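You operate a simulated robot arm through the tools that you are given. There is no shell and no other tool. Be economical: measure what you need, move in short steps, check, and stop when the job is done.

Carry out the task below with a simulated two-armed robot. There is one attempt and no reset: what you move stays moved.

## Task
Weld the red patch at power 3, starting with both palm buttons.
Fine: start dial on 2, tray in; slide the tray out when the ram is up.

Only the result counts: the job must be done as asked and must still hold three seconds after the hand-in. Knocking over, shifting, dropping, spilling or breaking anything else fails it.

## Robot
Two 7-joint arms with two-finger parallel grippers on one trunk, on a base that drives. Base frame: it is fixed to the floor where the robot stands at the start and does not move with it; the origin is under the middle of the robot, x ahead of it, y to its left, z up; the surface under the hand at the start is at about z = 0.9. Units: m, degrees, N and s.
The left shoulder is at the start at [0.07, 0.176, 1.12], the right one opposite. With the tool pointing down near the work surface each hand reaches from about 0.3 to 0.74 m from the robot's upright axis, wherever it stands, measured 20 degrees to its own side. Places, roughly: air dial [0.7, 0.8, 1.5]; cool dial [0.7, 1.2, 1.4]; mains switch [0.7, 1.6, 1.2]; power dial [0.7, 1.5, 1.4]; reset button [0.7, 1.2, 1.5]; slide tray [0.7, 0.2, 0.9]; start dial [0.7, 1.4, 1.2]; stop button [0.7, 1.2, 1.2]; tuning lever [0.7, 0.9, 1.4]; weld dial [0.7, 1.4, 1.4]. Payload 3.43 kg a hand.
Tool frame (each hand has its own): the origin (TCP) lies between the finger pads and is the grasp point; the fingertips stand 0.03 m ahead of it; z points along the fingers, y is the line along which they close. The gripper opens to 0.094 m. The fingers are 0.028 m wide and 0.01 m thick; the gripper's body (0.05 by 0.096 m) begins 0.055 m behind the TCP.
Orientation is that of the tool frame in the base frame, as [roll, pitch, yaw] about the fixed x, y, z axes, in that order (R = Rz(yaw) Ry(pitch) Rx(roll)). With the fingers straight down and closing along the base's y, the tool's x points along the base's -x, its y along +y and its z along -z.

## Interface
- The arms move only by the tool play_rows. It takes "left_steps", "right_steps" or both (then of equal length, played together; a hand with none holds still); each is a list of rows, each a list of 3 entries, a list of its own where there are three numbers: the shift along the tool's x, y, z in m, then the turn, a rotation vector about the tool's x, y, z in degrees, then the opening, from 0 (shut) to 1 (fully open). In form: [[[x, y, z], [ax, ay, az], grip], ...]. A call has 1 to 12 rows; each row is the pose to reach, as a shift and turn from the pose commanded when the call began, along the tool's axes at that moment. Rows are played at 5 a second. More than 0.05 m and 8.6 degrees between two rows, or a gripper value outside its range, and nothing of the call is played. A pose out of reach is approached as far as the arm can. The call stops where the force on the tool passes 40 N (or 10 N more than at its start, if that is more) or the arm is blocked; 0.2 s more then pass. Each finger travels about 0.153 m/s and halts on what it meets, pressing with about 35 N; the grip force reading is that of the motor and also rises with nothing between the fingers. The clock runs only during rows and for 0.2 s after the last one: add rows that repeat a pose to give the fingers time. It gives the time, the measured TCP pose, the force on the tool (base axes), the opening and the grip force at its end, in the units of the frame above (readings bear some noise), with the torque about the TCP (base axes, N m) and any sound that the robot's microphone picked up.
- Cameras (640 x 400 px; columns grow to the right, rows downward): "scene" is now at [0.1294, 0.019, 1.4278]; the picture's right is [0.47, -0.88, 0.00], its down [-0.61, -0.32, -0.72] and it looks along [0.64, 0.34, -0.69] (base axes); focal length 283 px, centre (320, 200). "left" rides on the left gripper at [0.076, -0.014, -0.102] in its tool frame; the picture's right is [0.18, 0.98, 0.00], its down [-0.75, 0.14, -0.64] and it looks along [-0.63, 0.12, 0.77] (tool axes); focal length 243 px, centre (320, 200). "right" rides on the right gripper at [0.076, 0.014, -0.103] in its tool frame; the picture's right is [-0.18, 0.98, 0.00], its down [-0.75, -0.14, -0.64] and it looks along [-0.63, -0.12, 0.77] (tool axes); focal length 243 px, centre (320, 200). There is no depth. A picture from a camera that has moved, and an enlarged one, comes with that camera's place and axes in the base frame and with its lens. The place of the scene camera against the robot may be out by one fixed shift of up to 0.025 m in any direction.
- get_image(camera): a new picture of that camera. It takes no simulated time.
- move_column(by): slides the trunk up (or, below 0, down) by that many m; the arms and the scene camera ride with it, the base frame stays. It gives what a move gives, with no picture.
- roll_base(legs): drives the robot by 1 to 6 legs, each [ahead, turn to the left] in m and degrees, along the robot's own axes; the way and the turn of a leg run together, so that a leg with both is an arc; at most 1.5 m and 180 degrees a leg. The arms and the cameras ride along, it lands a little off, and it stops where it bumps. It gives what a move gives.
- head_to(pan, tilt): turns the head with the scene camera to pan (to the left, within 86 degrees either way) and tilt (down, from -29 to 69), counted from straight ahead of the robot. It gives what a move gives.
- inspect(camera, box): a new picture of the part [left, top, right, bottom] of that camera's present view, enlarged. It takes no simulated time.
- hand_in(): hands the job in; it is judged then, once.

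Go step by step. Nothing tells you exact positions but the pictures and the camera data: compare them with the known pose of the tool, close in by small moves and look again before you grip or let go. The budget is 120 turns and 108 pictures, counting those below and the enlarged ones. Unless the task says otherwise, let go and move clear before handing in.

The tools are called after ">>>" as name(argument=value, ...) on one line, values as JSON. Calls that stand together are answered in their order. play_rows: Moves the arms, as the interface text tells. Its arguments: {"type":"object","properties":{"left_steps":{"type":"array","items":{"type":"array"}},"right_steps":{"type":"array","items":{"type":"array"}}},"required":[]} The other tools are called the same way: move_column (by) slides the trunk up or down; roll_base (legs) drives the base; head_to (pan, tilt) turns the head that bears the scene camera; get_image (camera) takes a picture; inspect (camera, box) takes an enlarged picture of a part of a camera's view; hand_in () hands the job in.

At the start:

```text
t: 0.0
left_tool_pos: [0.3671, 0.4761, 1.1366]
left_orientation: [179.9, 0.0, 180.0]
left_contact_force: [0.3, 0.8, -0.2]
left_torque: [0.03, 0.0, 0.02]
left_opening: 0.0941
left_finger_force: 0.1
right_tool_pos: [0.3565, 0.0425, 1.2353]
right_orientation: [179.9, 0.1, 180.0]
right_contact_force: [-0.3, 0.1, -0.2]
right_torque: [-0.01, -0.01, -0.03]
right_opening: 0.094
right_finger_force: 0.2
trunk travel left (down, up): [-0.7, 0.14]
robot x, y, heading: [0.0032, -0.0029, 0.1]
head pan, tilt: [27.9, 43.9]
```

scene: 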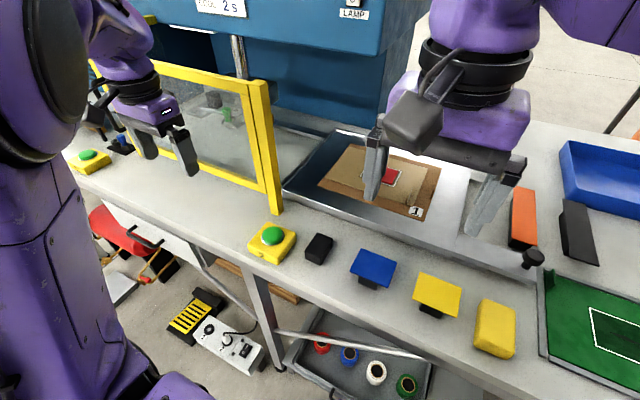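
right: 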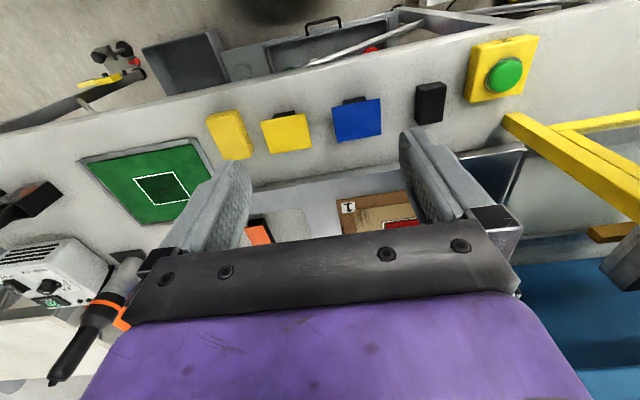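
left: 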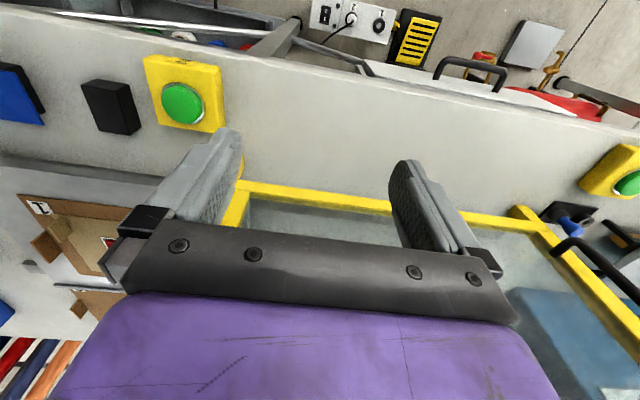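

I see a welding press with a slide tray at my front, palm buttons on the bench edge, and a yellow guard gate. The panel is to the left; I look around before moving.

>>> head_to(pan=55, tilt=5)

>>> get_image(camera="scene")

```text
t: 1.1
left_tool_pos: [0.3667, 0.4773, 1.1367]
left_orientation: [179.9, 0.0, 180.0]
left_contact_force: [0.4, -0.6, 0.7]
left_torque: [0.02, 0.05, -0.01]
left_opening: 0.0939
left_finger_force: 0.0
right_tool_pos: [0.3564, 0.0431, 1.2347]
right_orientation: [179.9, 0.1, 180.0]
right_contact_force: [-0.4, -1.2, -0.3]
right_torque: [-0.01, 0.01, 0.0]
right_opening: 0.094
right_finger_force: 0.0
trunk travel left (down, up): [-0.7, 0.14]
robot x, y, heading: [0.0007, -0.0007, 0.1]
head pan, tilt: [55.0, 5.0]
```

```text
104 pictures are left
camera scene: at [0.1095, 0.0557, 1.4892], right [0.82, -0.57, 0.0], down [-0.05, -0.07, -1.0], along [0.57, 0.82, -0.09], focal length 283 px, centre (320, 200)
```

scene: 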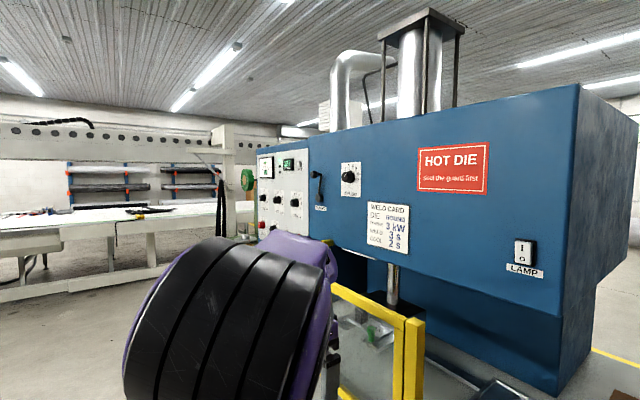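

>>> inspect(camera="scene", box=[240, 140, 340, 240])

>>> inspect(camera="scene", box=[330, 130, 560, 290])

```text
4.00 times, centred on (290, 190) of scene
camera zoom: at [0.1095, 0.0557, 1.4892], right [0.82, -0.57, 0.0], down [-0.05, -0.07, -1.0], along [0.57, 0.82, -0.09], focal length 1130 px, centre (440, 240)
```

zoom: 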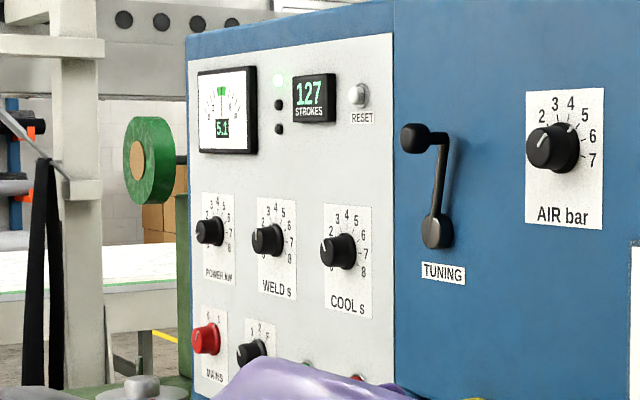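

```text
2.50 times, centred on (445, 210) of scene
camera zoom: at [0.1095, 0.0557, 1.4892], right [0.82, -0.57, 0.0], down [-0.05, -0.07, -1.0], along [0.57, 0.82, -0.09], focal length 706 px, centre (8, 175)
```

zoom: 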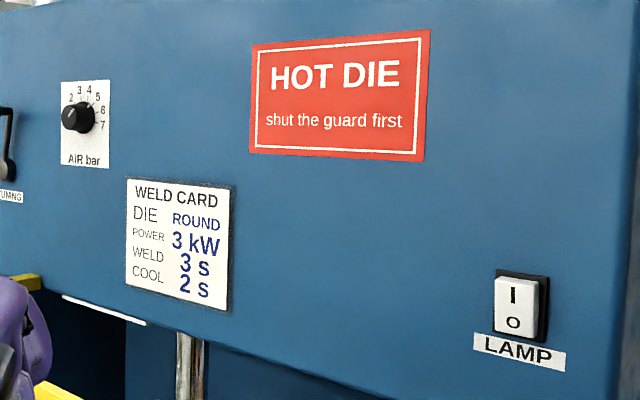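

The card says ROUND die, 3 kW, weld 3 s, cool 2 s. I look at the work area from the current stance.

>>> head_to(pan=30, tilt=25)

>>> get_image(camera="scene")

>>> head_to(pan=-5, tilt=40)

>>> get_image(camera="scene")

```text
t: 1.9
left_tool_pos: [0.3678, 0.4773, 1.1358]
left_orientation: [180.0, 0.1, -179.9]
left_contact_force: [0.0, -0.3, -0.6]
left_torque: [0.0, 0.0, -0.04]
left_opening: 0.0938
left_finger_force: 0.1
right_tool_pos: [0.3576, 0.0428, 1.2349]
right_orientation: [179.9, 0.1, 180.0]
right_contact_force: [0.2, -0.3, -0.3]
right_torque: [0.0, 0.02, 0.0]
right_opening: 0.0937
right_finger_force: 0.0
trunk travel left (down, up): [-0.7, 0.14]
robot x, y, heading: [-0.0029, -0.0045, 0.1]
head pan, tilt: [30.0, 25.0]
```

```text
101 pictures are left
camera scene: at [0.1364, 0.0267, 1.4569], right [0.5, -0.87, 0.0], down [-0.37, -0.21, -0.91], along [0.78, 0.45, -0.42], focal length 283 px, centre (320, 200)
```

scene: 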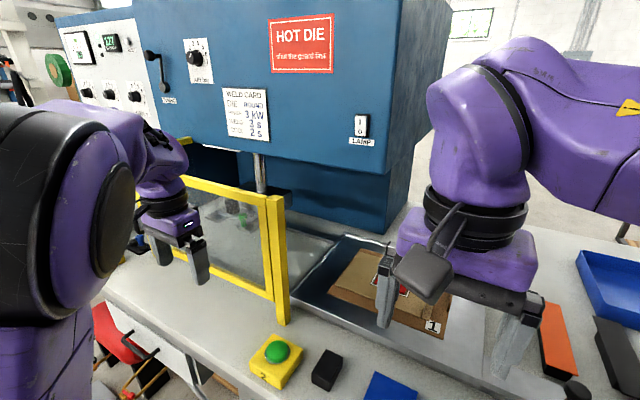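

```text
t: 3.0
left_tool_pos: [0.3673, 0.4775, 1.1371]
left_orientation: [180.0, 0.0, 179.9]
left_contact_force: [0.2, -0.6, 0.6]
left_torque: [0.02, 0.02, 0.01]
left_opening: 0.0941
left_finger_force: 0.2
right_tool_pos: [0.3564, 0.0421, 1.2335]
right_orientation: [179.9, 0.1, 179.9]
right_contact_force: [0.8, 1.4, 0.6]
right_torque: [-0.01, -0.02, -0.01]
right_opening: 0.0938
right_finger_force: 0.1
trunk travel left (down, up): [-0.7, 0.14]
robot x, y, heading: [0.0015, -0.0008, -0.2]
head pan, tilt: [-5.0, 40.0]
```

```text
100 pictures are left
camera scene: at [0.1415, -0.0267, 1.4336], right [-0.09, -1.0, 0.0], down [-0.64, 0.06, -0.77], along [0.76, -0.07, -0.64], focal length 283 px, centre (320, 200)
```

scene: 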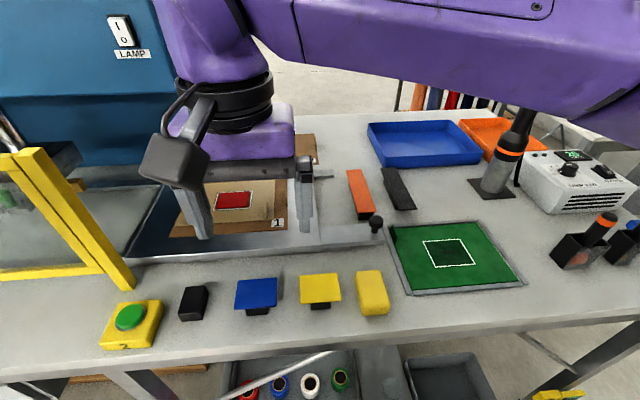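

The tray (with the red patch on board 1) is out, with a knob at its right end. I back off a bit and drive left to see the panel.

>>> roll_base(legs=[[-0.3, 0], [0, 90], [1.2, 0], [0, -90]])

>>> head_to(pan=10, tilt=10)

>>> get_image(camera="scene")

```text
t: 18.4
left_tool_pos: [0.0405, 1.6708, 1.1367]
left_orientation: [180.0, 0.1, -179.3]
left_contact_force: [-0.1, -0.1, -0.4]
left_torque: [-0.01, -0.02, 0.01]
left_opening: 0.0941
left_finger_force: 0.0
right_tool_pos: [0.0341, 1.2376, 1.2358]
right_orientation: [179.9, 0.1, -179.4]
right_contact_force: [-0.8, -0.5, -0.5]
right_torque: [-0.01, -0.02, 0.01]
right_opening: 0.0939
right_finger_force: 0.1
trunk travel left (down, up): [-0.7, 0.14]
robot x, y, heading: [-0.3225, 1.1865, 0.7]
head pan, tilt: [-5.0, 40.0]
```

```text
t: 19.3
left_tool_pos: [0.0403, 1.6715, 1.1359]
left_orientation: [-180.0, -0.1, -179.4]
left_contact_force: [-0.9, -0.2, -0.7]
left_torque: [0.02, 0.0, -0.02]
left_opening: 0.0941
left_finger_force: 0.0
right_tool_pos: [0.032, 1.2387, 1.2354]
right_orientation: [179.9, 0.1, -179.5]
right_contact_force: [0.5, 0.4, 0.3]
right_torque: [0.0, -0.01, -0.01]
right_opening: 0.0938
right_finger_force: 0.3
trunk travel left (down, up): [-0.7, 0.14]
robot x, y, heading: [-0.3208, 1.1923, 0.7]
head pan, tilt: [10.0, 10.0]
```

```text
99 pictures are left
camera scene: at [-0.1746, 1.1898, 1.4811], right [0.18, -0.98, 0.0], down [-0.17, -0.03, -0.98], along [0.97, 0.18, -0.17], focal length 283 px, centre (320, 200)
```

scene: 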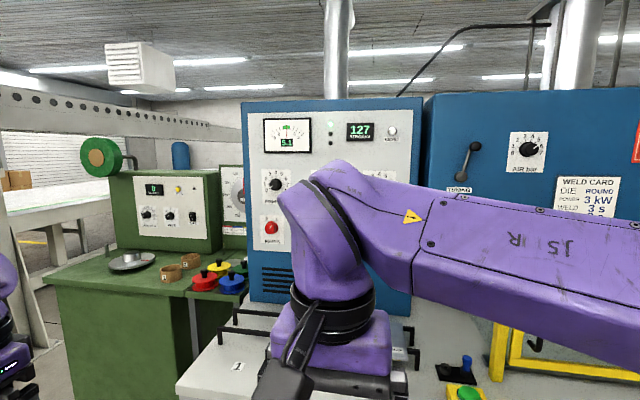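

The right arm blocks the panel; I lower it and look again.

>>> play_rows(right_steps=[[[0, -0.03, 0.04], [0, 0, 0], 1], [[0, -0.06, 0.08], [0, 0, 0], 1], [[0, -0.09, 0.12], [0, 0, 0], 1], [[0, -0.12, 0.16], [0, 0, 0], 1], [[0, -0.15, 0.2], [0, 0, 0], 1], [[0, -0.18, 0.24], [0, 0, 0], 1], [[0, -0.21, 0.28], [0, 0, 0], 1]])

>>> get_image(camera="scene")

```text
t: 20.9
left_tool_pos: [0.0396, 1.6707, 1.136]
left_orientation: [179.9, 0.0, -179.4]
left_contact_force: [-0.9, 0.7, -0.4]
left_torque: [0.01, 0.01, -0.01]
left_opening: 0.0939
left_finger_force: 0.0
right_tool_pos: [0.0363, 1.03, 0.9571]
right_orientation: [179.8, 0.1, -179.3]
right_contact_force: [0.2, 0.1, -0.4]
right_torque: [0.04, -0.01, -0.03]
right_opening: 0.0938
right_finger_force: 0.0
trunk travel left (down, up): [-0.7, 0.14]
robot x, y, heading: [-0.3207, 1.1895, 0.4]
head pan, tilt: [10.0, 10.0]
```

```text
98 pictures are left
camera scene: at [-0.1744, 1.1877, 1.4813], right [0.18, -0.98, 0.0], down [-0.17, -0.03, -0.98], along [0.97, 0.18, -0.17], focal length 283 px, centre (320, 200)
```

scene: 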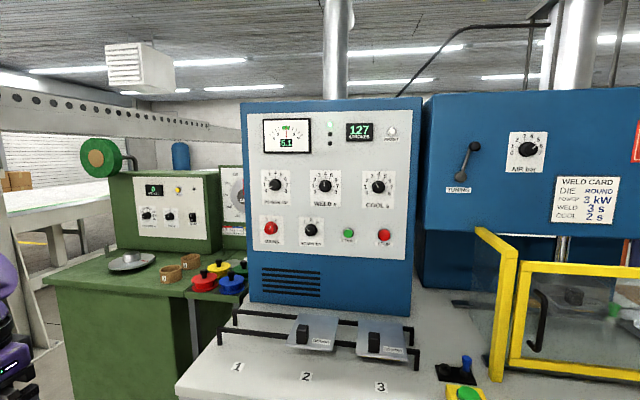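

>>> inspect(camera="scene", box=[250, 110, 410, 255])

>>> inspect(camera="scene", box=[200, 300, 520, 400])

>>> head_to(pan=-30, tilt=28)

>>> get_image(camera="scene")

```text
2.76 times, centred on (330, 182) of scene
camera zoom: at [-0.1744, 1.1877, 1.4813], right [0.18, -0.98, 0.0], down [-0.17, -0.03, -0.98], along [0.97, 0.18, -0.17], focal length 780 px, centre (292, 248)
```

zoom: 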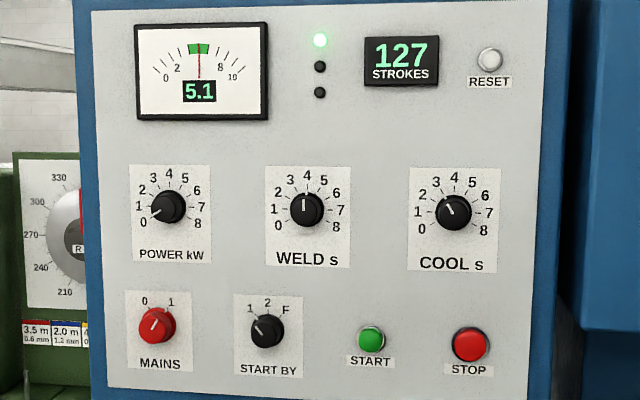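

```text
2.00 times, centred on (360, 350) of scene
camera zoom: at [-0.1744, 1.1877, 1.4813], right [0.18, -0.98, 0.0], down [-0.17, -0.03, -0.98], along [0.97, 0.18, -0.17], focal length 565 px, centre (240, -100)
```

zoom: 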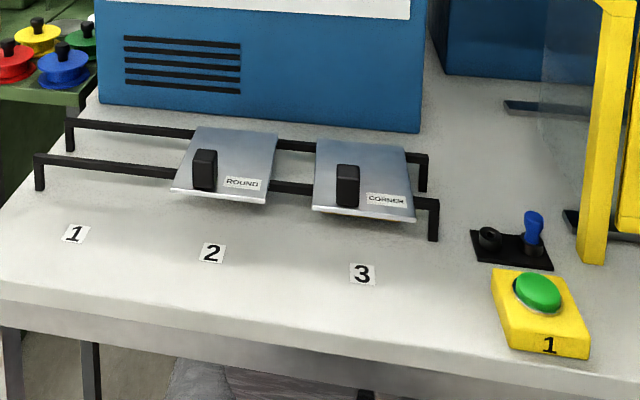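

```text
t: 22.0
left_tool_pos: [0.0387, 1.6712, 1.1368]
left_orientation: [-180.0, 0.0, -179.4]
left_contact_force: [0.2, -0.3, -0.3]
left_torque: [0.02, -0.01, 0.01]
left_opening: 0.0941
left_finger_force: 0.1
right_tool_pos: [0.0365, 1.0316, 0.957]
right_orientation: [179.9, 0.1, -179.5]
right_contact_force: [0.1, 0.2, -0.3]
right_torque: [0.02, 0.06, -0.02]
right_opening: 0.0938
right_finger_force: 0.0
trunk travel left (down, up): [-0.7, 0.14]
robot x, y, heading: [-0.3207, 1.1897, 0.7]
head pan, tilt: [-30.0, 28.0]
```

```text
95 pictures are left
camera scene: at [-0.1865, 1.1276, 1.4521], right [-0.49, -0.87, 0.0], down [-0.41, 0.23, -0.88], along [0.77, -0.43, -0.47], focal length 283 px, centre (320, 200)
```

scene: 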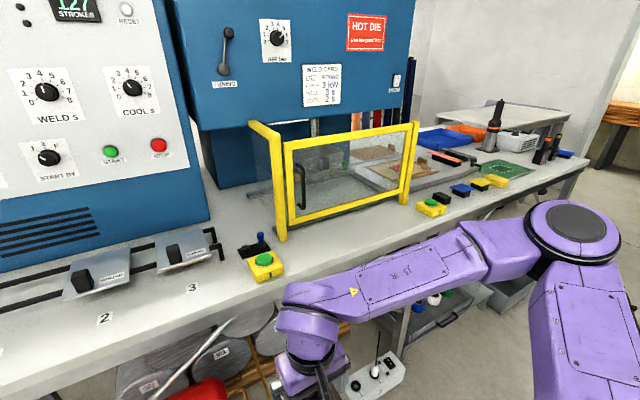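

>>> inspect(camera="scene", box=[240, 110, 440, 240])

>>> inspect(camera="scene", box=[290, 130, 370, 180])

```text
3.08 times, centred on (340, 175) of scene
camera zoom: at [-0.1865, 1.1276, 1.4521], right [-0.49, -0.87, 0.0], down [-0.41, 0.23, -0.88], along [0.77, -0.43, -0.47], focal length 869 px, centre (258, 277)
```

zoom: 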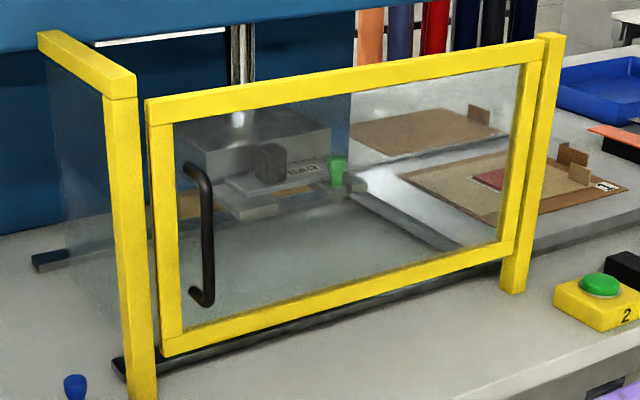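

```text
8.00 times, centred on (330, 155) of scene
camera zoom: at [-0.1865, 1.1276, 1.4521], right [-0.49, -0.87, 0.0], down [-0.41, 0.23, -0.88], along [0.77, -0.43, -0.47], focal length 2260 px, centre (240, 560)
```

zoom: 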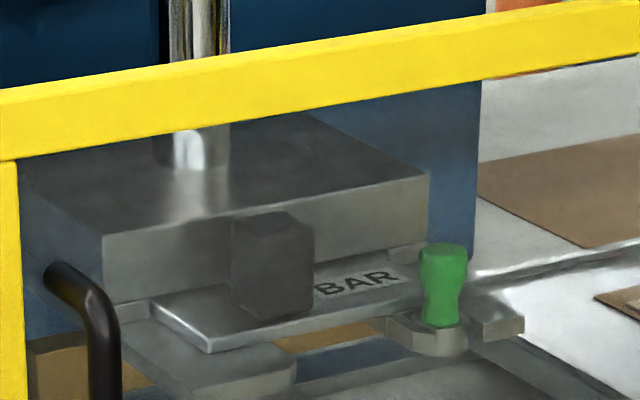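

The mounted die is BAR, the guard looks closed, power is on 0 and the start dial on 1. I turn the left hand to point forward and raise the right hand clear before closing in.

>>> play_rows(left_steps=[[[-0.024, -0.017, -0.022], [0, -8.18, 0], 1], [[-0.047, -0.035, -0.044], [0, -16.36, 0], 1], [[-0.071, -0.052, -0.065], [0, -24.5, 0], 1], [[-0.095, -0.069, -0.087], [0, -32.7, 0], 1], [[-0.118, -0.086, -0.109], [0, -40.9, 0], 1], [[-0.142, -0.104, -0.131], [0, -49.1, 0], 1], [[-0.165, -0.121, -0.153], [0, -57.3, 0], 1], [[-0.189, -0.138, -0.175], [0, -65.4, 0], 1], [[-0.213, -0.155, -0.196], [0, -73.6, 0], 1], [[-0.236, -0.173, -0.218], [0, -81.8, 0], 1], [[-0.26, -0.19, -0.24], [0, -90, 0], 1]], right_steps=[[[0, 0, -0.02], [0, 0, 0], 1], [[0, 0, -0.04], [0, 0, 0], 1], [[0, 0, -0.06], [0, 0, 0], 1], [[0, 0, -0.08], [0, 0, 0], 1], [[0, 0, -0.1], [0, 0, 0], 1], [[0, 0, -0.1], [0, 0, 0], 1], [[0, 0, -0.1], [0, 0, 0], 1], [[0, 0, -0.1], [0, 0, 0], 1], [[0, 0, -0.1], [0, 0, 0], 1], [[0, 0, -0.1], [0, 0, 0], 1], [[0, 0, -0.1], [0, 0, 0], 1]])

>>> roll_base(legs=[[0.2, 0]])

>>> head_to(pan=25, tilt=15)

>>> get_image(camera="scene")

>>> get_image(camera="left")

```text
t: 24.4
left_tool_pos: [0.3096, 1.498, 1.3736]
left_orientation: [-90.7, 89.0, -89.7]
left_contact_force: [-0.1, 0.1, -0.3]
left_torque: [-0.01, -0.02, 0.02]
left_opening: 0.094
left_finger_force: 0.0
left hand out of reach, approached as far as the arm can: row 5, 6, 7, 8, 9, 10, 11
right_tool_pos: [0.0349, 1.0286, 1.0527]
right_orientation: [179.9, 0.0, -179.3]
right_contact_force: [-0.6, -0.6, 0.0]
right_torque: [0.02, -0.01, 0.0]
right_opening: 0.094
right_finger_force: 0.0
trunk travel left (down, up): [-0.7, 0.14]
robot x, y, heading: [-0.3226, 1.1914, 0.6]
head pan, tilt: [-30.0, 28.0]
```

```text
t: 26.0
left_tool_pos: [0.5134, 1.4991, 1.3762]
left_orientation: [-82.4, 89.0, -81.4]
left_contact_force: [0.5, -0.2, -0.1]
left_torque: [-0.02, 0.04, 0.01]
left_opening: 0.0937
left_finger_force: 0.0
right_tool_pos: [0.2408, 1.0337, 1.0525]
right_orientation: [180.0, 0.1, -179.3]
right_contact_force: [-0.7, 0.6, -0.7]
right_torque: [0.03, 0.01, -0.01]
right_opening: 0.0939
right_finger_force: 0.1
trunk travel left (down, up): [-0.7, 0.14]
robot x, y, heading: [-0.1149, 1.1949, 0.6]
head pan, tilt: [-30.0, 28.0]
```

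```text
t: 27.2
left_tool_pos: [0.5139, 1.4998, 1.3747]
left_orientation: [-85.7, 88.7, -85.0]
left_contact_force: [0.2, -0.7, 0.0]
left_torque: [0.0, 0.01, 0.01]
left_opening: 0.0939
left_finger_force: 0.0
right_tool_pos: [0.2428, 1.034, 1.0525]
right_orientation: [179.9, 0.1, -179.2]
right_contact_force: [-1.3, 1.0, 0.8]
right_torque: [0.0, 0.02, 0.02]
right_opening: 0.094
right_finger_force: 0.1
trunk travel left (down, up): [-0.7, 0.14]
robot x, y, heading: [-0.1176, 1.1913, 0.9]
head pan, tilt: [25.0, 15.0]
```

```text
92 pictures are left
camera scene: at [0.0237, 1.2155, 1.473], right [0.43, -0.9, 0.0], down [-0.23, -0.11, -0.97], along [0.87, 0.42, -0.26], focal length 283 px, centre (320, 200)
```

scene: 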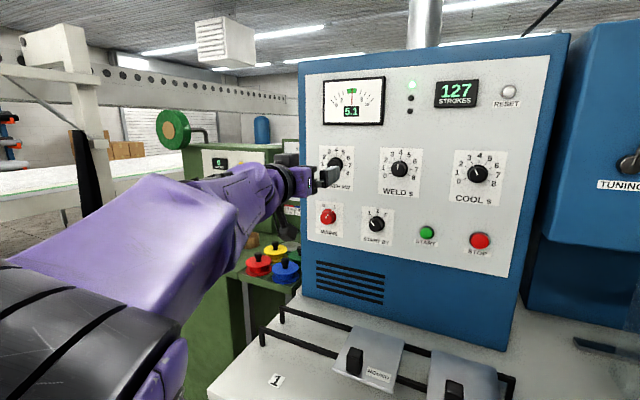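

```text
91 pictures are left
camera left: at [0.412, 1.482, 1.2989], right [-0.01, 0.98, -0.2], down [-0.65, 0.15, 0.75], along [0.76, 0.14, 0.63], focal length 243 px, centre (320, 200)
```

left: 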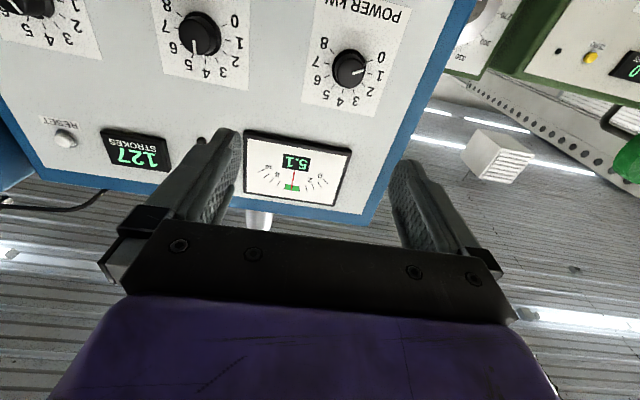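

The power knob shows in the left camera slightly below and left of the tool line. I step closer and lower to triangulate it.

>>> play_rows(left_steps=[[[0.01, 0.01, 0.03], [0, 0, 0], 1], [[0.02, 0.02, 0.06], [0, 0, 0], 1], [[0.02, 0.02, 0.06], [0, 0, 0], 1]])

>>> get_image(camera="left")

>>> get_image(camera="scene")

```text
t: 28.0
left_tool_pos: [0.5706, 1.5168, 1.357]
left_orientation: [-78.1, 89.2, -77.1]
left_contact_force: [0.0, 0.0, 0.4]
left_torque: [-0.01, 0.02, -0.01]
left_opening: 0.0939
left_finger_force: 0.0
right_tool_pos: [0.2385, 1.0326, 1.0531]
right_orientation: [179.8, 0.2, -179.2]
right_contact_force: [-0.7, 0.5, -0.2]
right_torque: [-0.03, -0.01, 0.0]
right_opening: 0.0939
right_finger_force: 0.1
trunk travel left (down, up): [-0.7, 0.14]
robot x, y, heading: [-0.117, 1.1936, 0.9]
head pan, tilt: [25.0, 15.0]
```

```text
90 pictures are left
camera left: at [0.4695, 1.4987, 1.2808], right [-0.01, 0.98, -0.2], down [-0.65, 0.14, 0.75], along [0.76, 0.14, 0.63], focal length 243 px, centre (320, 200)
```

left: 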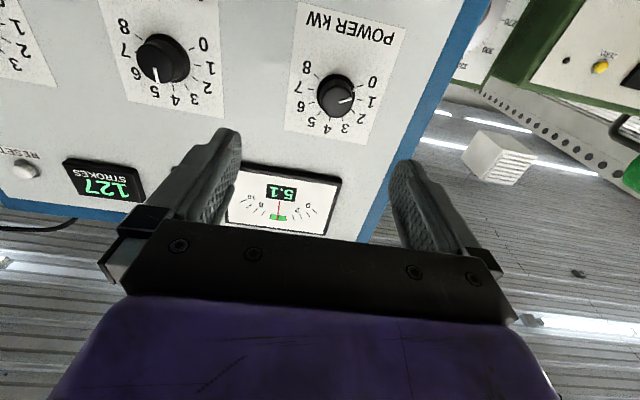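

```text
89 pictures are left
camera scene: at [0.0215, 1.2148, 1.4733], right [0.43, -0.9, 0.0], down [-0.23, -0.11, -0.97], along [0.87, 0.42, -0.26], focal length 283 px, centre (320, 200)
```

scene: 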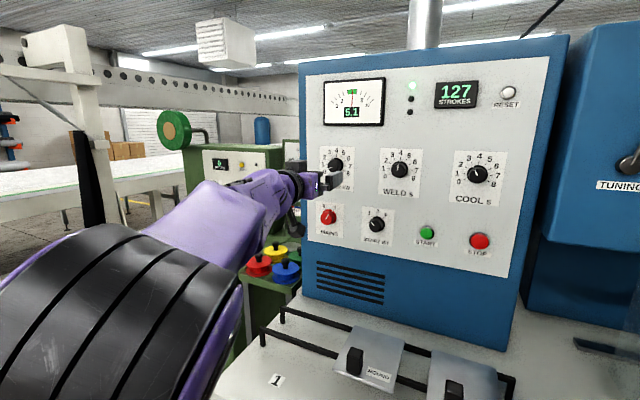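

Triangulation puts the power knob's face at about (0.728, 1.535, 1.355). I check the pointer in an enlarged view, drive 0.1 m closer and pre-rotate the hand.

>>> inspect(camera="left", box=[280, 40, 400, 140])

>>> inspect(camera="scene", box=[310, 140, 510, 250])

>>> play_rows(left_steps=[[[0, 0.003, 0], [0, 0, -8], 1], [[0, 0.006, 0], [0, 0, -16], 1], [[0, 0.009, 0], [0, 0, -24], 1], [[0, 0.012, 0], [0, 0, -32], 1], [[0, 0.015, 0], [0, 0, -40], 1], [[0, 0.018, 0], [0, 0, -45], 1], [[0, 0.018, 0], [0, 0, -45], 1]])

>>> get_image(camera="left")

```text
4.00 times, centred on (340, 90) of left
camera zoom: at [0.4695, 1.4987, 1.2808], right [-0.01, 0.98, -0.2], down [-0.65, 0.14, 0.75], along [0.76, 0.14, 0.63], focal length 970 px, centre (240, 640)
```

zoom: 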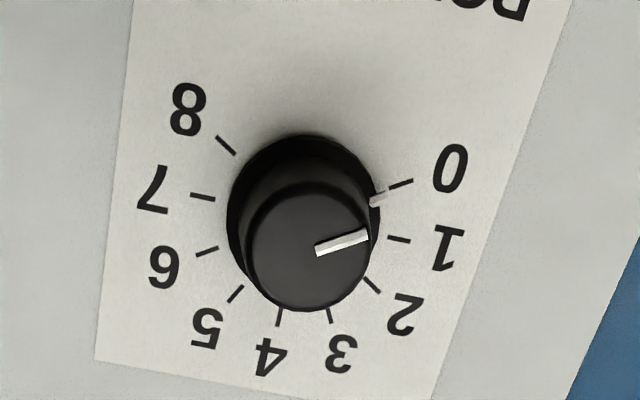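

```text
3.20 times, centred on (410, 195) of scene
camera zoom: at [0.0215, 1.2148, 1.4733], right [0.43, -0.9, 0.0], down [-0.23, -0.11, -0.97], along [0.87, 0.42, -0.26], focal length 904 px, centre (32, 216)
```

zoom: 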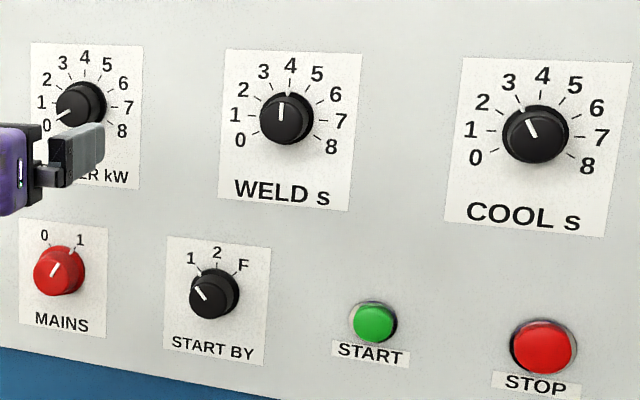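

```text
t: 29.6
left_tool_pos: [0.5744, 1.5367, 1.3547]
left_orientation: [-89.9, 43.9, -89.0]
left_contact_force: [-0.8, 0.0, 0.4]
left_torque: [-0.02, -0.03, -0.03]
left_opening: 0.0939
left_finger_force: 0.1
right_tool_pos: [0.2411, 1.0332, 1.0536]
right_orientation: [179.9, 0.0, -179.2]
right_contact_force: [-0.2, 0.4, 1.0]
right_torque: [0.04, 0.0, -0.01]
right_opening: 0.0942
right_finger_force: 0.0
trunk travel left (down, up): [-0.7, 0.14]
robot x, y, heading: [-0.1178, 1.1912, 1.1]
head pan, tilt: [25.0, 15.0]
```

```text
86 pictures are left
camera left: at [0.4726, 1.4695, 1.3119], right [-0.01, 0.55, -0.84], down [-0.65, 0.63, 0.42], along [0.76, 0.55, 0.35], focal length 243 px, centre (320, 200)
```

left: 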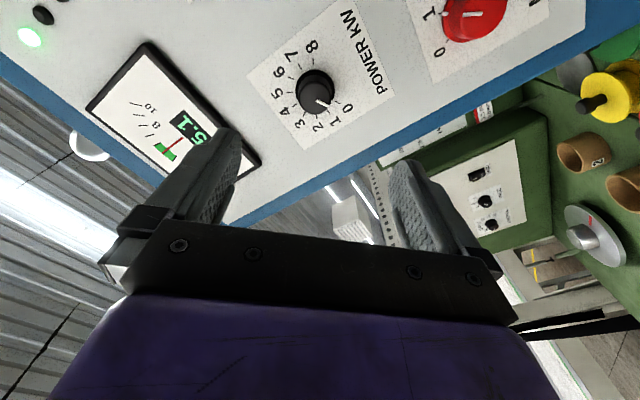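

The hand is lined up with the power knob (pointer ≈0.25). I drive 0.1 m ahead and recheck.

>>> roll_base(legs=[[0.09, -1]])

>>> get_image(camera="left")

>>> inspect(camera="scene", box=[220, 100, 420, 225])

```text
t: 30.9
left_tool_pos: [0.6539, 1.5263, 1.3505]
left_orientation: [-90.3, 44.0, -89.9]
left_contact_force: [0.6, -0.4, 0.2]
left_torque: [0.02, -0.03, 0.01]
left_opening: 0.094
left_finger_force: 0.1
right_tool_pos: [0.3157, 1.0258, 1.0515]
right_orientation: [179.9, -0.1, 179.9]
right_contact_force: [-0.4, -0.2, 0.7]
right_torque: [-0.05, 0.01, -0.03]
right_opening: 0.0941
right_finger_force: 0.0
trunk travel left (down, up): [-0.7, 0.14]
robot x, y, heading: [-0.0455, 1.192, 0.5]
head pan, tilt: [25.0, 15.0]
stopped in leg 1: the robot was blocked; the commanded pose is now the measured one
```

```text
85 pictures are left
camera left: at [0.5515, 1.4604, 1.3091], right [0.0, 0.55, -0.83], down [-0.64, 0.64, 0.42], along [0.77, 0.54, 0.35], focal length 243 px, centre (320, 200)
```

left: 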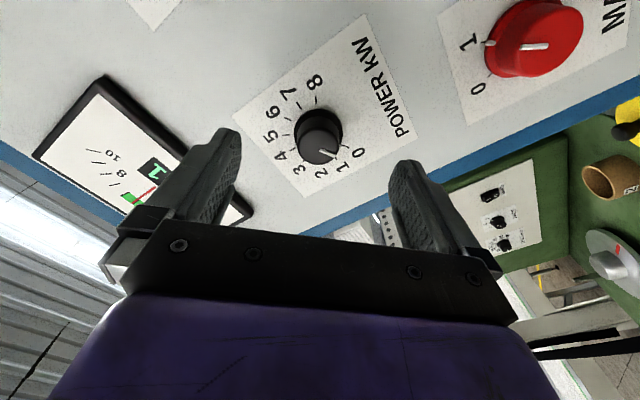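

```text
3.20 times, centred on (320, 162) of scene
camera zoom: at [0.1, 1.2108, 1.4727], right [0.43, -0.9, 0.0], down [-0.24, -0.11, -0.97], along [0.87, 0.41, -0.26], focal length 904 px, centre (320, 320)
```

zoom: 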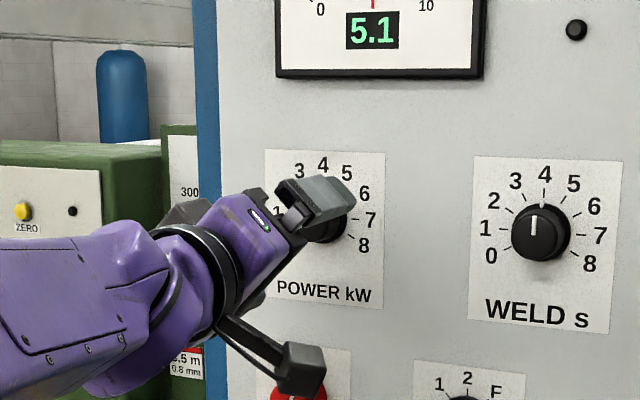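

The base stopped against something, but the knob is within reach. I centre and advance the open fingers around the knob.

>>> play_rows(left_steps=[[[-0.006, 0, 0.01], [0, 0, 0], 1], [[-0.006, 0, 0.02], [0, 0, 0], 1], [[-0.006, 0, 0.03], [0, 0, 0], 1], [[-0.006, 0, 0.045], [0, 0, 0], 1], [[-0.006, 0, 0.045], [0, 0, 0], 1]])

>>> get_image(camera="left")

>>> inspect(camera="scene", box=[250, 100, 410, 200])

```text
t: 32.1
left_tool_pos: [0.6967, 1.5297, 1.3601]
left_orientation: [-90.0, 43.9, -89.8]
left_contact_force: [-0.9, 0.1, 0.0]
left_torque: [-0.04, 0.02, 0.03]
left_opening: 0.0939
left_finger_force: 0.0
right_tool_pos: [0.3102, 1.0258, 1.0529]
right_orientation: [179.9, 0.1, 180.0]
right_contact_force: [0.2, 0.6, 0.0]
right_torque: [0.01, -0.02, 0.0]
right_opening: 0.094
right_finger_force: 0.0
trunk travel left (down, up): [-0.7, 0.14]
robot x, y, heading: [-0.0457, 1.192, 0.1]
head pan, tilt: [25.0, 15.0]
```

```text
83 pictures are left
camera left: at [0.5937, 1.464, 1.3174], right [0.0, 0.55, -0.83], down [-0.64, 0.64, 0.42], along [0.76, 0.54, 0.35], focal length 243 px, centre (320, 200)
```

left: 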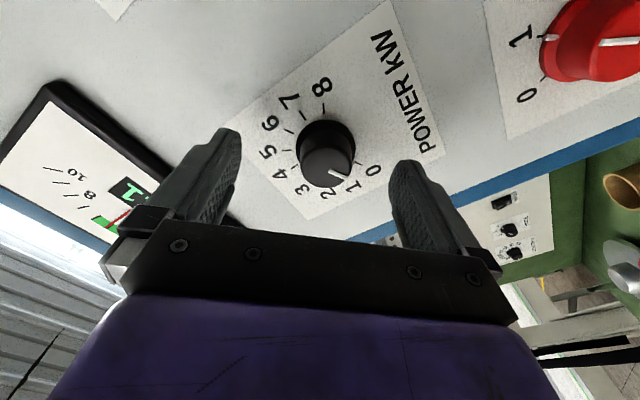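

```text
4.00 times, centred on (330, 150) of scene
camera zoom: at [0.0959, 1.2109, 1.4732], right [0.43, -0.9, 0.0], down [-0.23, -0.11, -0.97], along [0.87, 0.41, -0.26], focal length 1130 px, centre (280, 400)
```

zoom: 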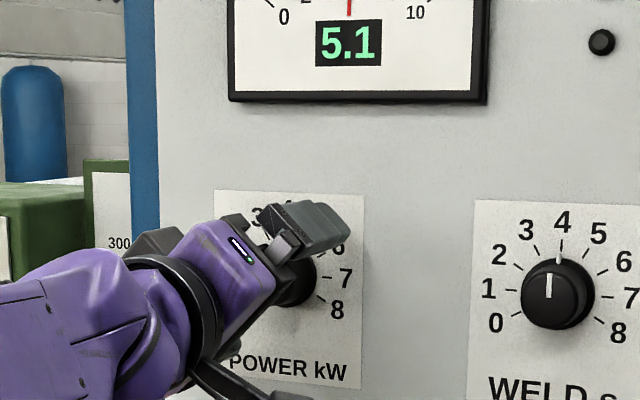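

Fingertips are just at the knob face. I shift 4 mm, advance 13 mm more, then close.

>>> play_rows(left_steps=[[[0, 0.004, 0.006], [0, 0, 0], 1], [[0, 0.004, 0.013], [0, 0, 0], 1], [[0, 0.004, 0.013], [0, 0, 0], 0.7], [[0, 0.004, 0.013], [0, 0, 0], 0.5], [[0, 0.004, 0.013], [0, 0, 0], 0.3], [[0, 0.004, 0.013], [0, 0, 0], 0.3], [[0, 0.004, 0.013], [0, 0, 0], 0.3]])

>>> get_image(camera="left")

```text
t: 33.7
left_tool_pos: [0.7097, 1.5325, 1.3556]
left_orientation: [-90.0, 44.0, -89.8]
left_contact_force: [0.4, 1.1, 1.8]
left_torque: [0.04, 0.37, 0.14]
left_opening: 0.0354
left_finger_force: 45.1
right_tool_pos: [0.3129, 1.027, 1.0538]
right_orientation: [179.8, 0.1, 180.0]
right_contact_force: [0.1, 0.4, -0.2]
right_torque: [0.0, 0.03, -0.03]
right_opening: 0.094
right_finger_force: 0.0
trunk travel left (down, up): [-0.7, 0.14]
robot x, y, heading: [-0.0417, 1.1894, 0.3]
head pan, tilt: [25.0, 15.0]
```

```text
81 pictures are left
camera left: at [0.607, 1.4667, 1.3132], right [0.0, 0.55, -0.83], down [-0.64, 0.64, 0.42], along [0.76, 0.54, 0.35], focal length 243 px, centre (320, 200)
```

left: 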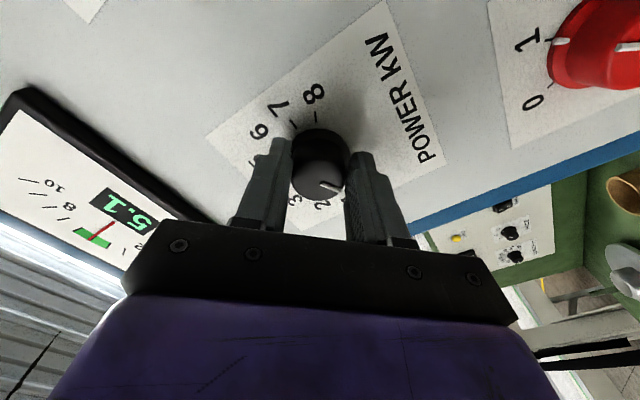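

The knob is gripped (35 mm). I turn it clockwise by about 82 degrees.

>>> play_rows(left_steps=[[[0, 0, 0], [0, 0, 8.2], 0.3], [[0, 0, 0], [0, 0, 16.4], 0.3], [[0, 0, 0], [0, 0, 24.6], 0.3], [[0, 0, 0], [0, 0, 32.8], 0.3], [[0, 0, 0], [0, 0, 41], 0.3], [[0, 0, 0], [0, 0, 49.2], 0.3], [[0, 0, 0], [0, 0, 57.4], 0.3], [[0, 0, 0], [0, 0, 65.6], 0.3], [[0, 0, 0], [0, 0, 73.8], 0.3], [[0, 0, 0], [0, 0, 82], 0.3], [[0, 0, 0], [0, 0, 82], 0.3]])

>>> get_image(camera="left")

```text
t: 36.3
left_tool_pos: [0.7098, 1.54, 1.3549]
left_orientation: [89.6, 54.1, 90.3]
left_contact_force: [7.3, 10.8, 4.5]
left_torque: [-0.07, -0.17, 0.04]
left_opening: 0.0355
left_finger_force: 45.3
right_tool_pos: [0.315, 1.0296, 1.0518]
right_orientation: [-180.0, -0.1, -179.9]
right_contact_force: [-0.7, -0.1, 0.3]
right_torque: [-0.02, 0.02, 0.02]
right_opening: 0.094
right_finger_force: 0.0
trunk travel left (down, up): [-0.7, 0.14]
robot x, y, heading: [-0.0467, 1.1889, 0.4]
head pan, tilt: [25.0, 15.0]
stopped in row 11 (left hand): the force on the tool passed its limit at 41 N (the readings are from after the stop); the commanded pose is now the measured one
```

```text
80 pictures are left
camera left: at [0.6065, 1.5716, 1.2845], right [-0.01, 0.9, 0.43], down [-0.64, -0.33, 0.69], along [0.77, -0.26, 0.58], focal length 243 px, centre (320, 200)
```

left: 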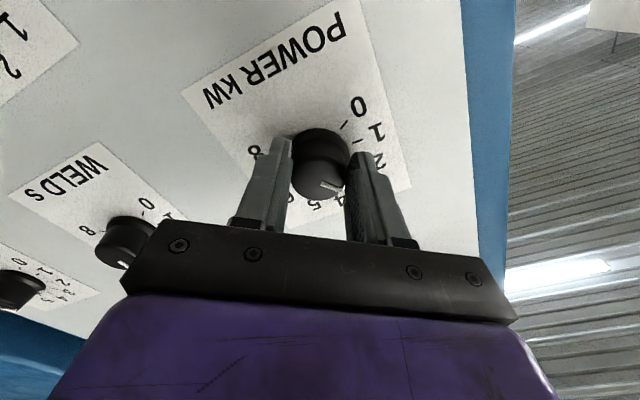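

I open, back off and read the pointer.

>>> play_rows(left_steps=[[[0, 0, 0], [0, 0, 0], 0.6], [[0, 0, 0], [0, 0, 0], 1], [[0, 0, 0], [0, 0, 0], 1], [[0, 0, -0.03], [0, 0, 0], 1], [[0, 0, -0.06], [0, 0, 0], 1], [[0, 0, -0.06], [0, 0, 0], 1]])

>>> inspect(camera="left", box=[240, 60, 400, 170])

>>> inspect(camera="scene", box=[260, 110, 400, 250])

```text
t: 37.7
left_tool_pos: [0.6481, 1.5354, 1.3564]
left_orientation: [89.7, 53.8, 90.1]
left_contact_force: [-0.4, -0.1, 0.6]
left_torque: [-0.02, -0.03, 0.0]
left_opening: 0.0938
left_finger_force: 0.0
right_tool_pos: [0.3128, 1.0273, 1.0514]
right_orientation: [179.9, 0.0, -180.0]
right_contact_force: [-0.3, 0.2, 0.4]
right_torque: [0.0, 0.02, 0.0]
right_opening: 0.094
right_finger_force: 0.0
trunk travel left (down, up): [-0.7, 0.14]
robot x, y, heading: [-0.0464, 1.1912, 0.1]
head pan, tilt: [25.0, 15.0]
```

```text
3.64 times, centred on (320, 115) of left
camera zoom: at [0.5456, 1.5673, 1.2854], right [-0.01, 0.9, 0.43], down [-0.64, -0.33, 0.69], along [0.77, -0.27, 0.58], focal length 882 px, centre (320, 509)
```

zoom: 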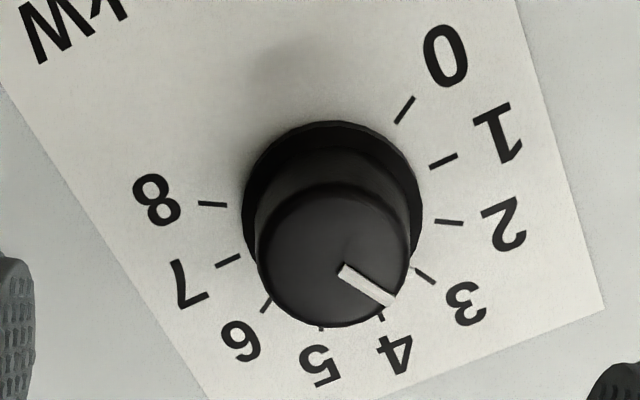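

```text
2.86 times, centred on (330, 180) of scene
camera zoom: at [0.0985, 1.2115, 1.4729], right [0.43, -0.9, 0.0], down [-0.24, -0.11, -0.97], along [0.87, 0.41, -0.26], focal length 807 px, centre (291, 257)
```

zoom: 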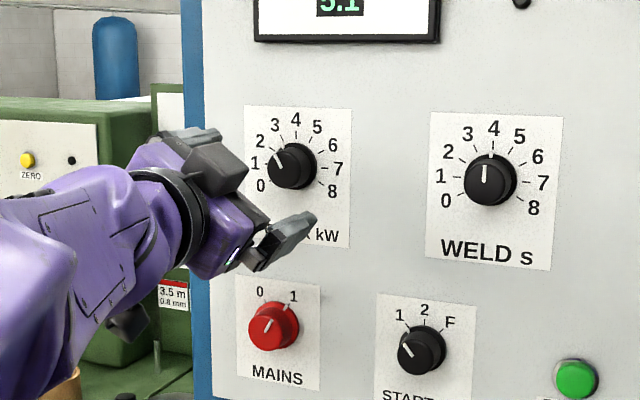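

>>> inspect(camera="scene", box=[305, 140, 353, 175])

>>> inspect(camera="left", box=[290, 90, 366, 150])

```text
11.43 times, centred on (329, 158) of scene
camera zoom: at [0.0985, 1.2115, 1.4729], right [0.43, -0.9, 0.0], down [-0.24, -0.11, -0.97], along [0.87, 0.41, -0.26], focal length 3229 px, centre (217, 686)
```

zoom: 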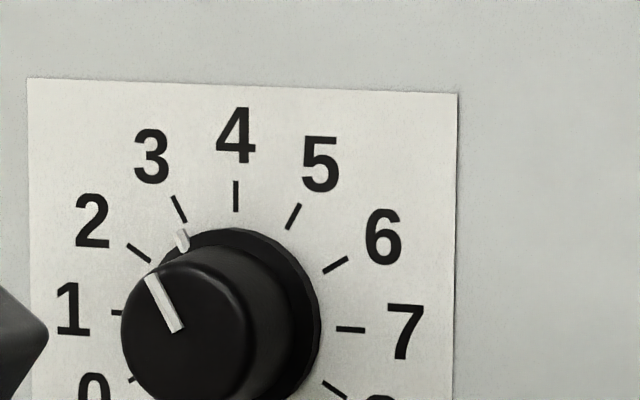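

```text
6.67 times, centred on (328, 120) of left
camera zoom: at [0.5456, 1.5673, 1.2854], right [-0.01, 0.9, 0.43], down [-0.64, -0.33, 0.69], along [0.77, -0.27, 0.58], focal length 1618 px, centre (267, 733)
```

zoom: 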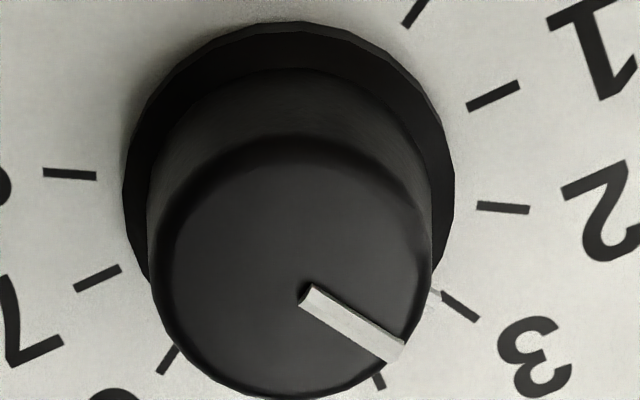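

By pointer-line direction, power reads ≈2.96–3.02, good. Next I move to the start dial, estimated at (0.722, 1.415, 1.205).

>>> play_rows(left_steps=[[[0.007, -0.026, 0], [0, 0, -7.7], 1], [[0.015, -0.053, 0], [0, 0, -15.4], 1], [[0.022, -0.079, 0], [0, 0, -23.1], 1], [[0.029, -0.106, 0], [0, 0, -30.8], 1], [[0.036, -0.132, 0], [0, 0, -38.5], 1], [[0.044, -0.159, 0], [0, 0, -46.2], 1], [[0.051, -0.185, 0], [0, 0, -54], 1], [[0.051, -0.185, 0], [0, 0, -54], 1]])

>>> get_image(camera="left")

>>> get_image(camera="scene")

```text
t: 39.5
left_tool_pos: [0.6624, 1.4636, 1.261]
left_orientation: [-93.4, 69.4, -93.1]
left_contact_force: [1.2, 1.0, 0.5]
left_torque: [-0.02, 0.03, -0.04]
left_opening: 0.0937
left_finger_force: 0.1
left hand out of reach, approached as far as the arm can: row 5, 6, 7, 8
right_tool_pos: [0.3116, 1.0273, 1.0527]
right_orientation: [179.8, 0.2, -179.8]
right_contact_force: [0.1, -0.3, -0.3]
right_torque: [0.02, -0.06, -0.01]
right_opening: 0.0942
right_finger_force: 0.0
trunk travel left (down, up): [-0.7, 0.14]
robot x, y, heading: [-0.044, 1.1893, 0.2]
head pan, tilt: [25.0, 15.0]
```

```text
75 pictures are left
camera left: at [0.5579, 1.4233, 1.1968], right [-0.01, 0.86, -0.52], down [-0.63, 0.39, 0.67], along [0.78, 0.33, 0.53], focal length 243 px, centre (320, 200)
```

left: 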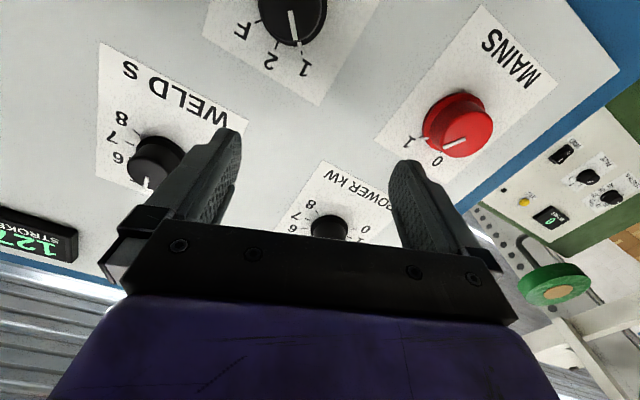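

```text
74 pictures are left
camera scene: at [0.0968, 1.2113, 1.4731], right [0.43, -0.9, 0.0], down [-0.23, -0.11, -0.97], along [0.87, 0.41, -0.26], focal length 283 px, centre (320, 200)
```

scene: 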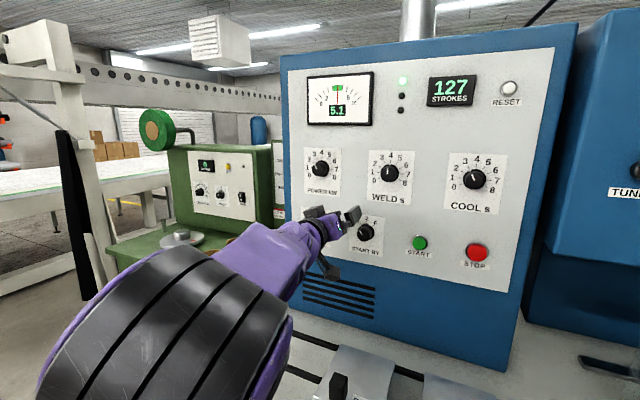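

The arm stopped short of reach. I raise the right hand, and lower the trunk by 0.12 m so the left arm works in its comfortable posture.

>>> play_rows(right_steps=[[[0, 0, -0.04], [0, 0, 0], 1], [[0, 0, -0.08], [0, 0, 0], 1], [[0, 0, -0.12], [0, 0, 0], 1], [[0, 0, -0.12], [0, 0, 0], 1]], left_steps=[[[0, 0.0, -0.01], [0, 0, 0], 1], [[0, 0, -0.02], [0, 0, 0], 1], [[0, 0, -0.03], [0, 0, 0], 1], [[0, 0, -0.03], [0, 0, 0], 1]])

>>> move_column(by=-0.12)

>>> get_image(camera="left")

```text
t: 40.5
left_tool_pos: [0.638, 1.4736, 1.2713]
left_orientation: [-91.8, 70.3, -90.9]
left_contact_force: [0.6, -0.8, 0.2]
left_torque: [0.01, 0.02, 0.01]
left_opening: 0.0939
left_finger_force: 0.1
left hand out of reach, approached as far as the arm can: row 1, 2, 3, 4
right_tool_pos: [0.3131, 1.0293, 1.1712]
right_orientation: [179.9, 0.1, -179.9]
right_contact_force: [0.3, -0.5, 0.2]
right_torque: [0.01, 0.03, 0.0]
right_opening: 0.0938
right_finger_force: 0.1
trunk travel left (down, up): [-0.7, 0.14]
robot x, y, heading: [-0.0422, 1.19, 0.2]
head pan, tilt: [25.0, 15.0]
```

```text
t: 42.0
left_tool_pos: [0.6358, 1.4684, 1.1542]
left_orientation: [-91.2, 70.2, -90.6]
left_contact_force: [0.6, 0.1, 0.1]
left_torque: [0.01, -0.02, 0.03]
left_opening: 0.0942
left_finger_force: 0.0
right_tool_pos: [0.3119, 1.029, 1.0522]
right_orientation: [179.9, 0.0, -180.0]
right_contact_force: [0.7, 0.3, 0.1]
right_torque: [-0.03, 0.02, -0.01]
right_opening: 0.0938
right_finger_force: 0.0
trunk travel left (down, up): [-0.58, 0.26]
robot x, y, heading: [-0.0426, 1.1929, 0.5]
head pan, tilt: [25.0, 15.0]
```

```text
73 pictures are left
camera left: at [0.5337, 1.428, 1.0872], right [-0.01, 0.86, -0.51], down [-0.64, 0.38, 0.67], along [0.77, 0.33, 0.55], focal length 243 px, centre (320, 200)
```

left: 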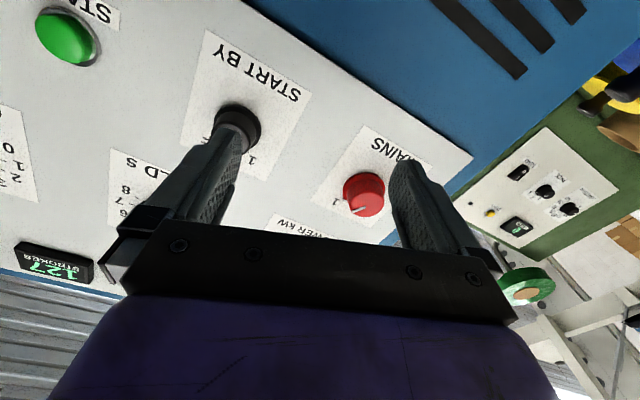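

>>> play_rows(left_steps=[[[-0.006, -0.017, 0], [0, 0, 0], 1], [[-0.011, -0.034, 0], [0, 0, 0], 1], [[-0.017, -0.05, 0], [0, 0, 0], 1], [[-0.023, -0.067, 0], [0, 0, 0], 1], [[-0.023, -0.067, 0], [0, 0, 0], 1]])

>>> get_image(camera="left")

```text
t: 43.2
left_tool_pos: [0.6383, 1.4134, 1.1966]
left_orientation: [-91.8, 70.7, -91.1]
left_contact_force: [-0.3, 0.0, -0.2]
left_torque: [-0.03, 0.04, 0.02]
left_opening: 0.094
left_finger_force: 0.0
right_tool_pos: [0.3116, 1.0277, 1.0518]
right_orientation: [-180.0, 0.1, -180.0]
right_contact_force: [0.0, -0.8, 0.2]
right_torque: [-0.01, -0.02, 0.02]
right_opening: 0.094
right_finger_force: 0.0
trunk travel left (down, up): [-0.58, 0.26]
robot x, y, heading: [-0.0469, 1.188, 0.4]
head pan, tilt: [25.0, 15.0]
```

```text
72 pictures are left
camera left: at [0.5352, 1.3734, 1.1311], right [-0.01, 0.87, -0.5], down [-0.64, 0.38, 0.67], along [0.77, 0.33, 0.55], focal length 243 px, centre (320, 200)
```

left: 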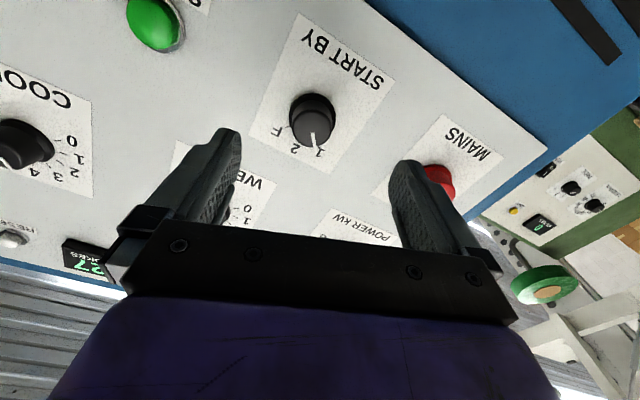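

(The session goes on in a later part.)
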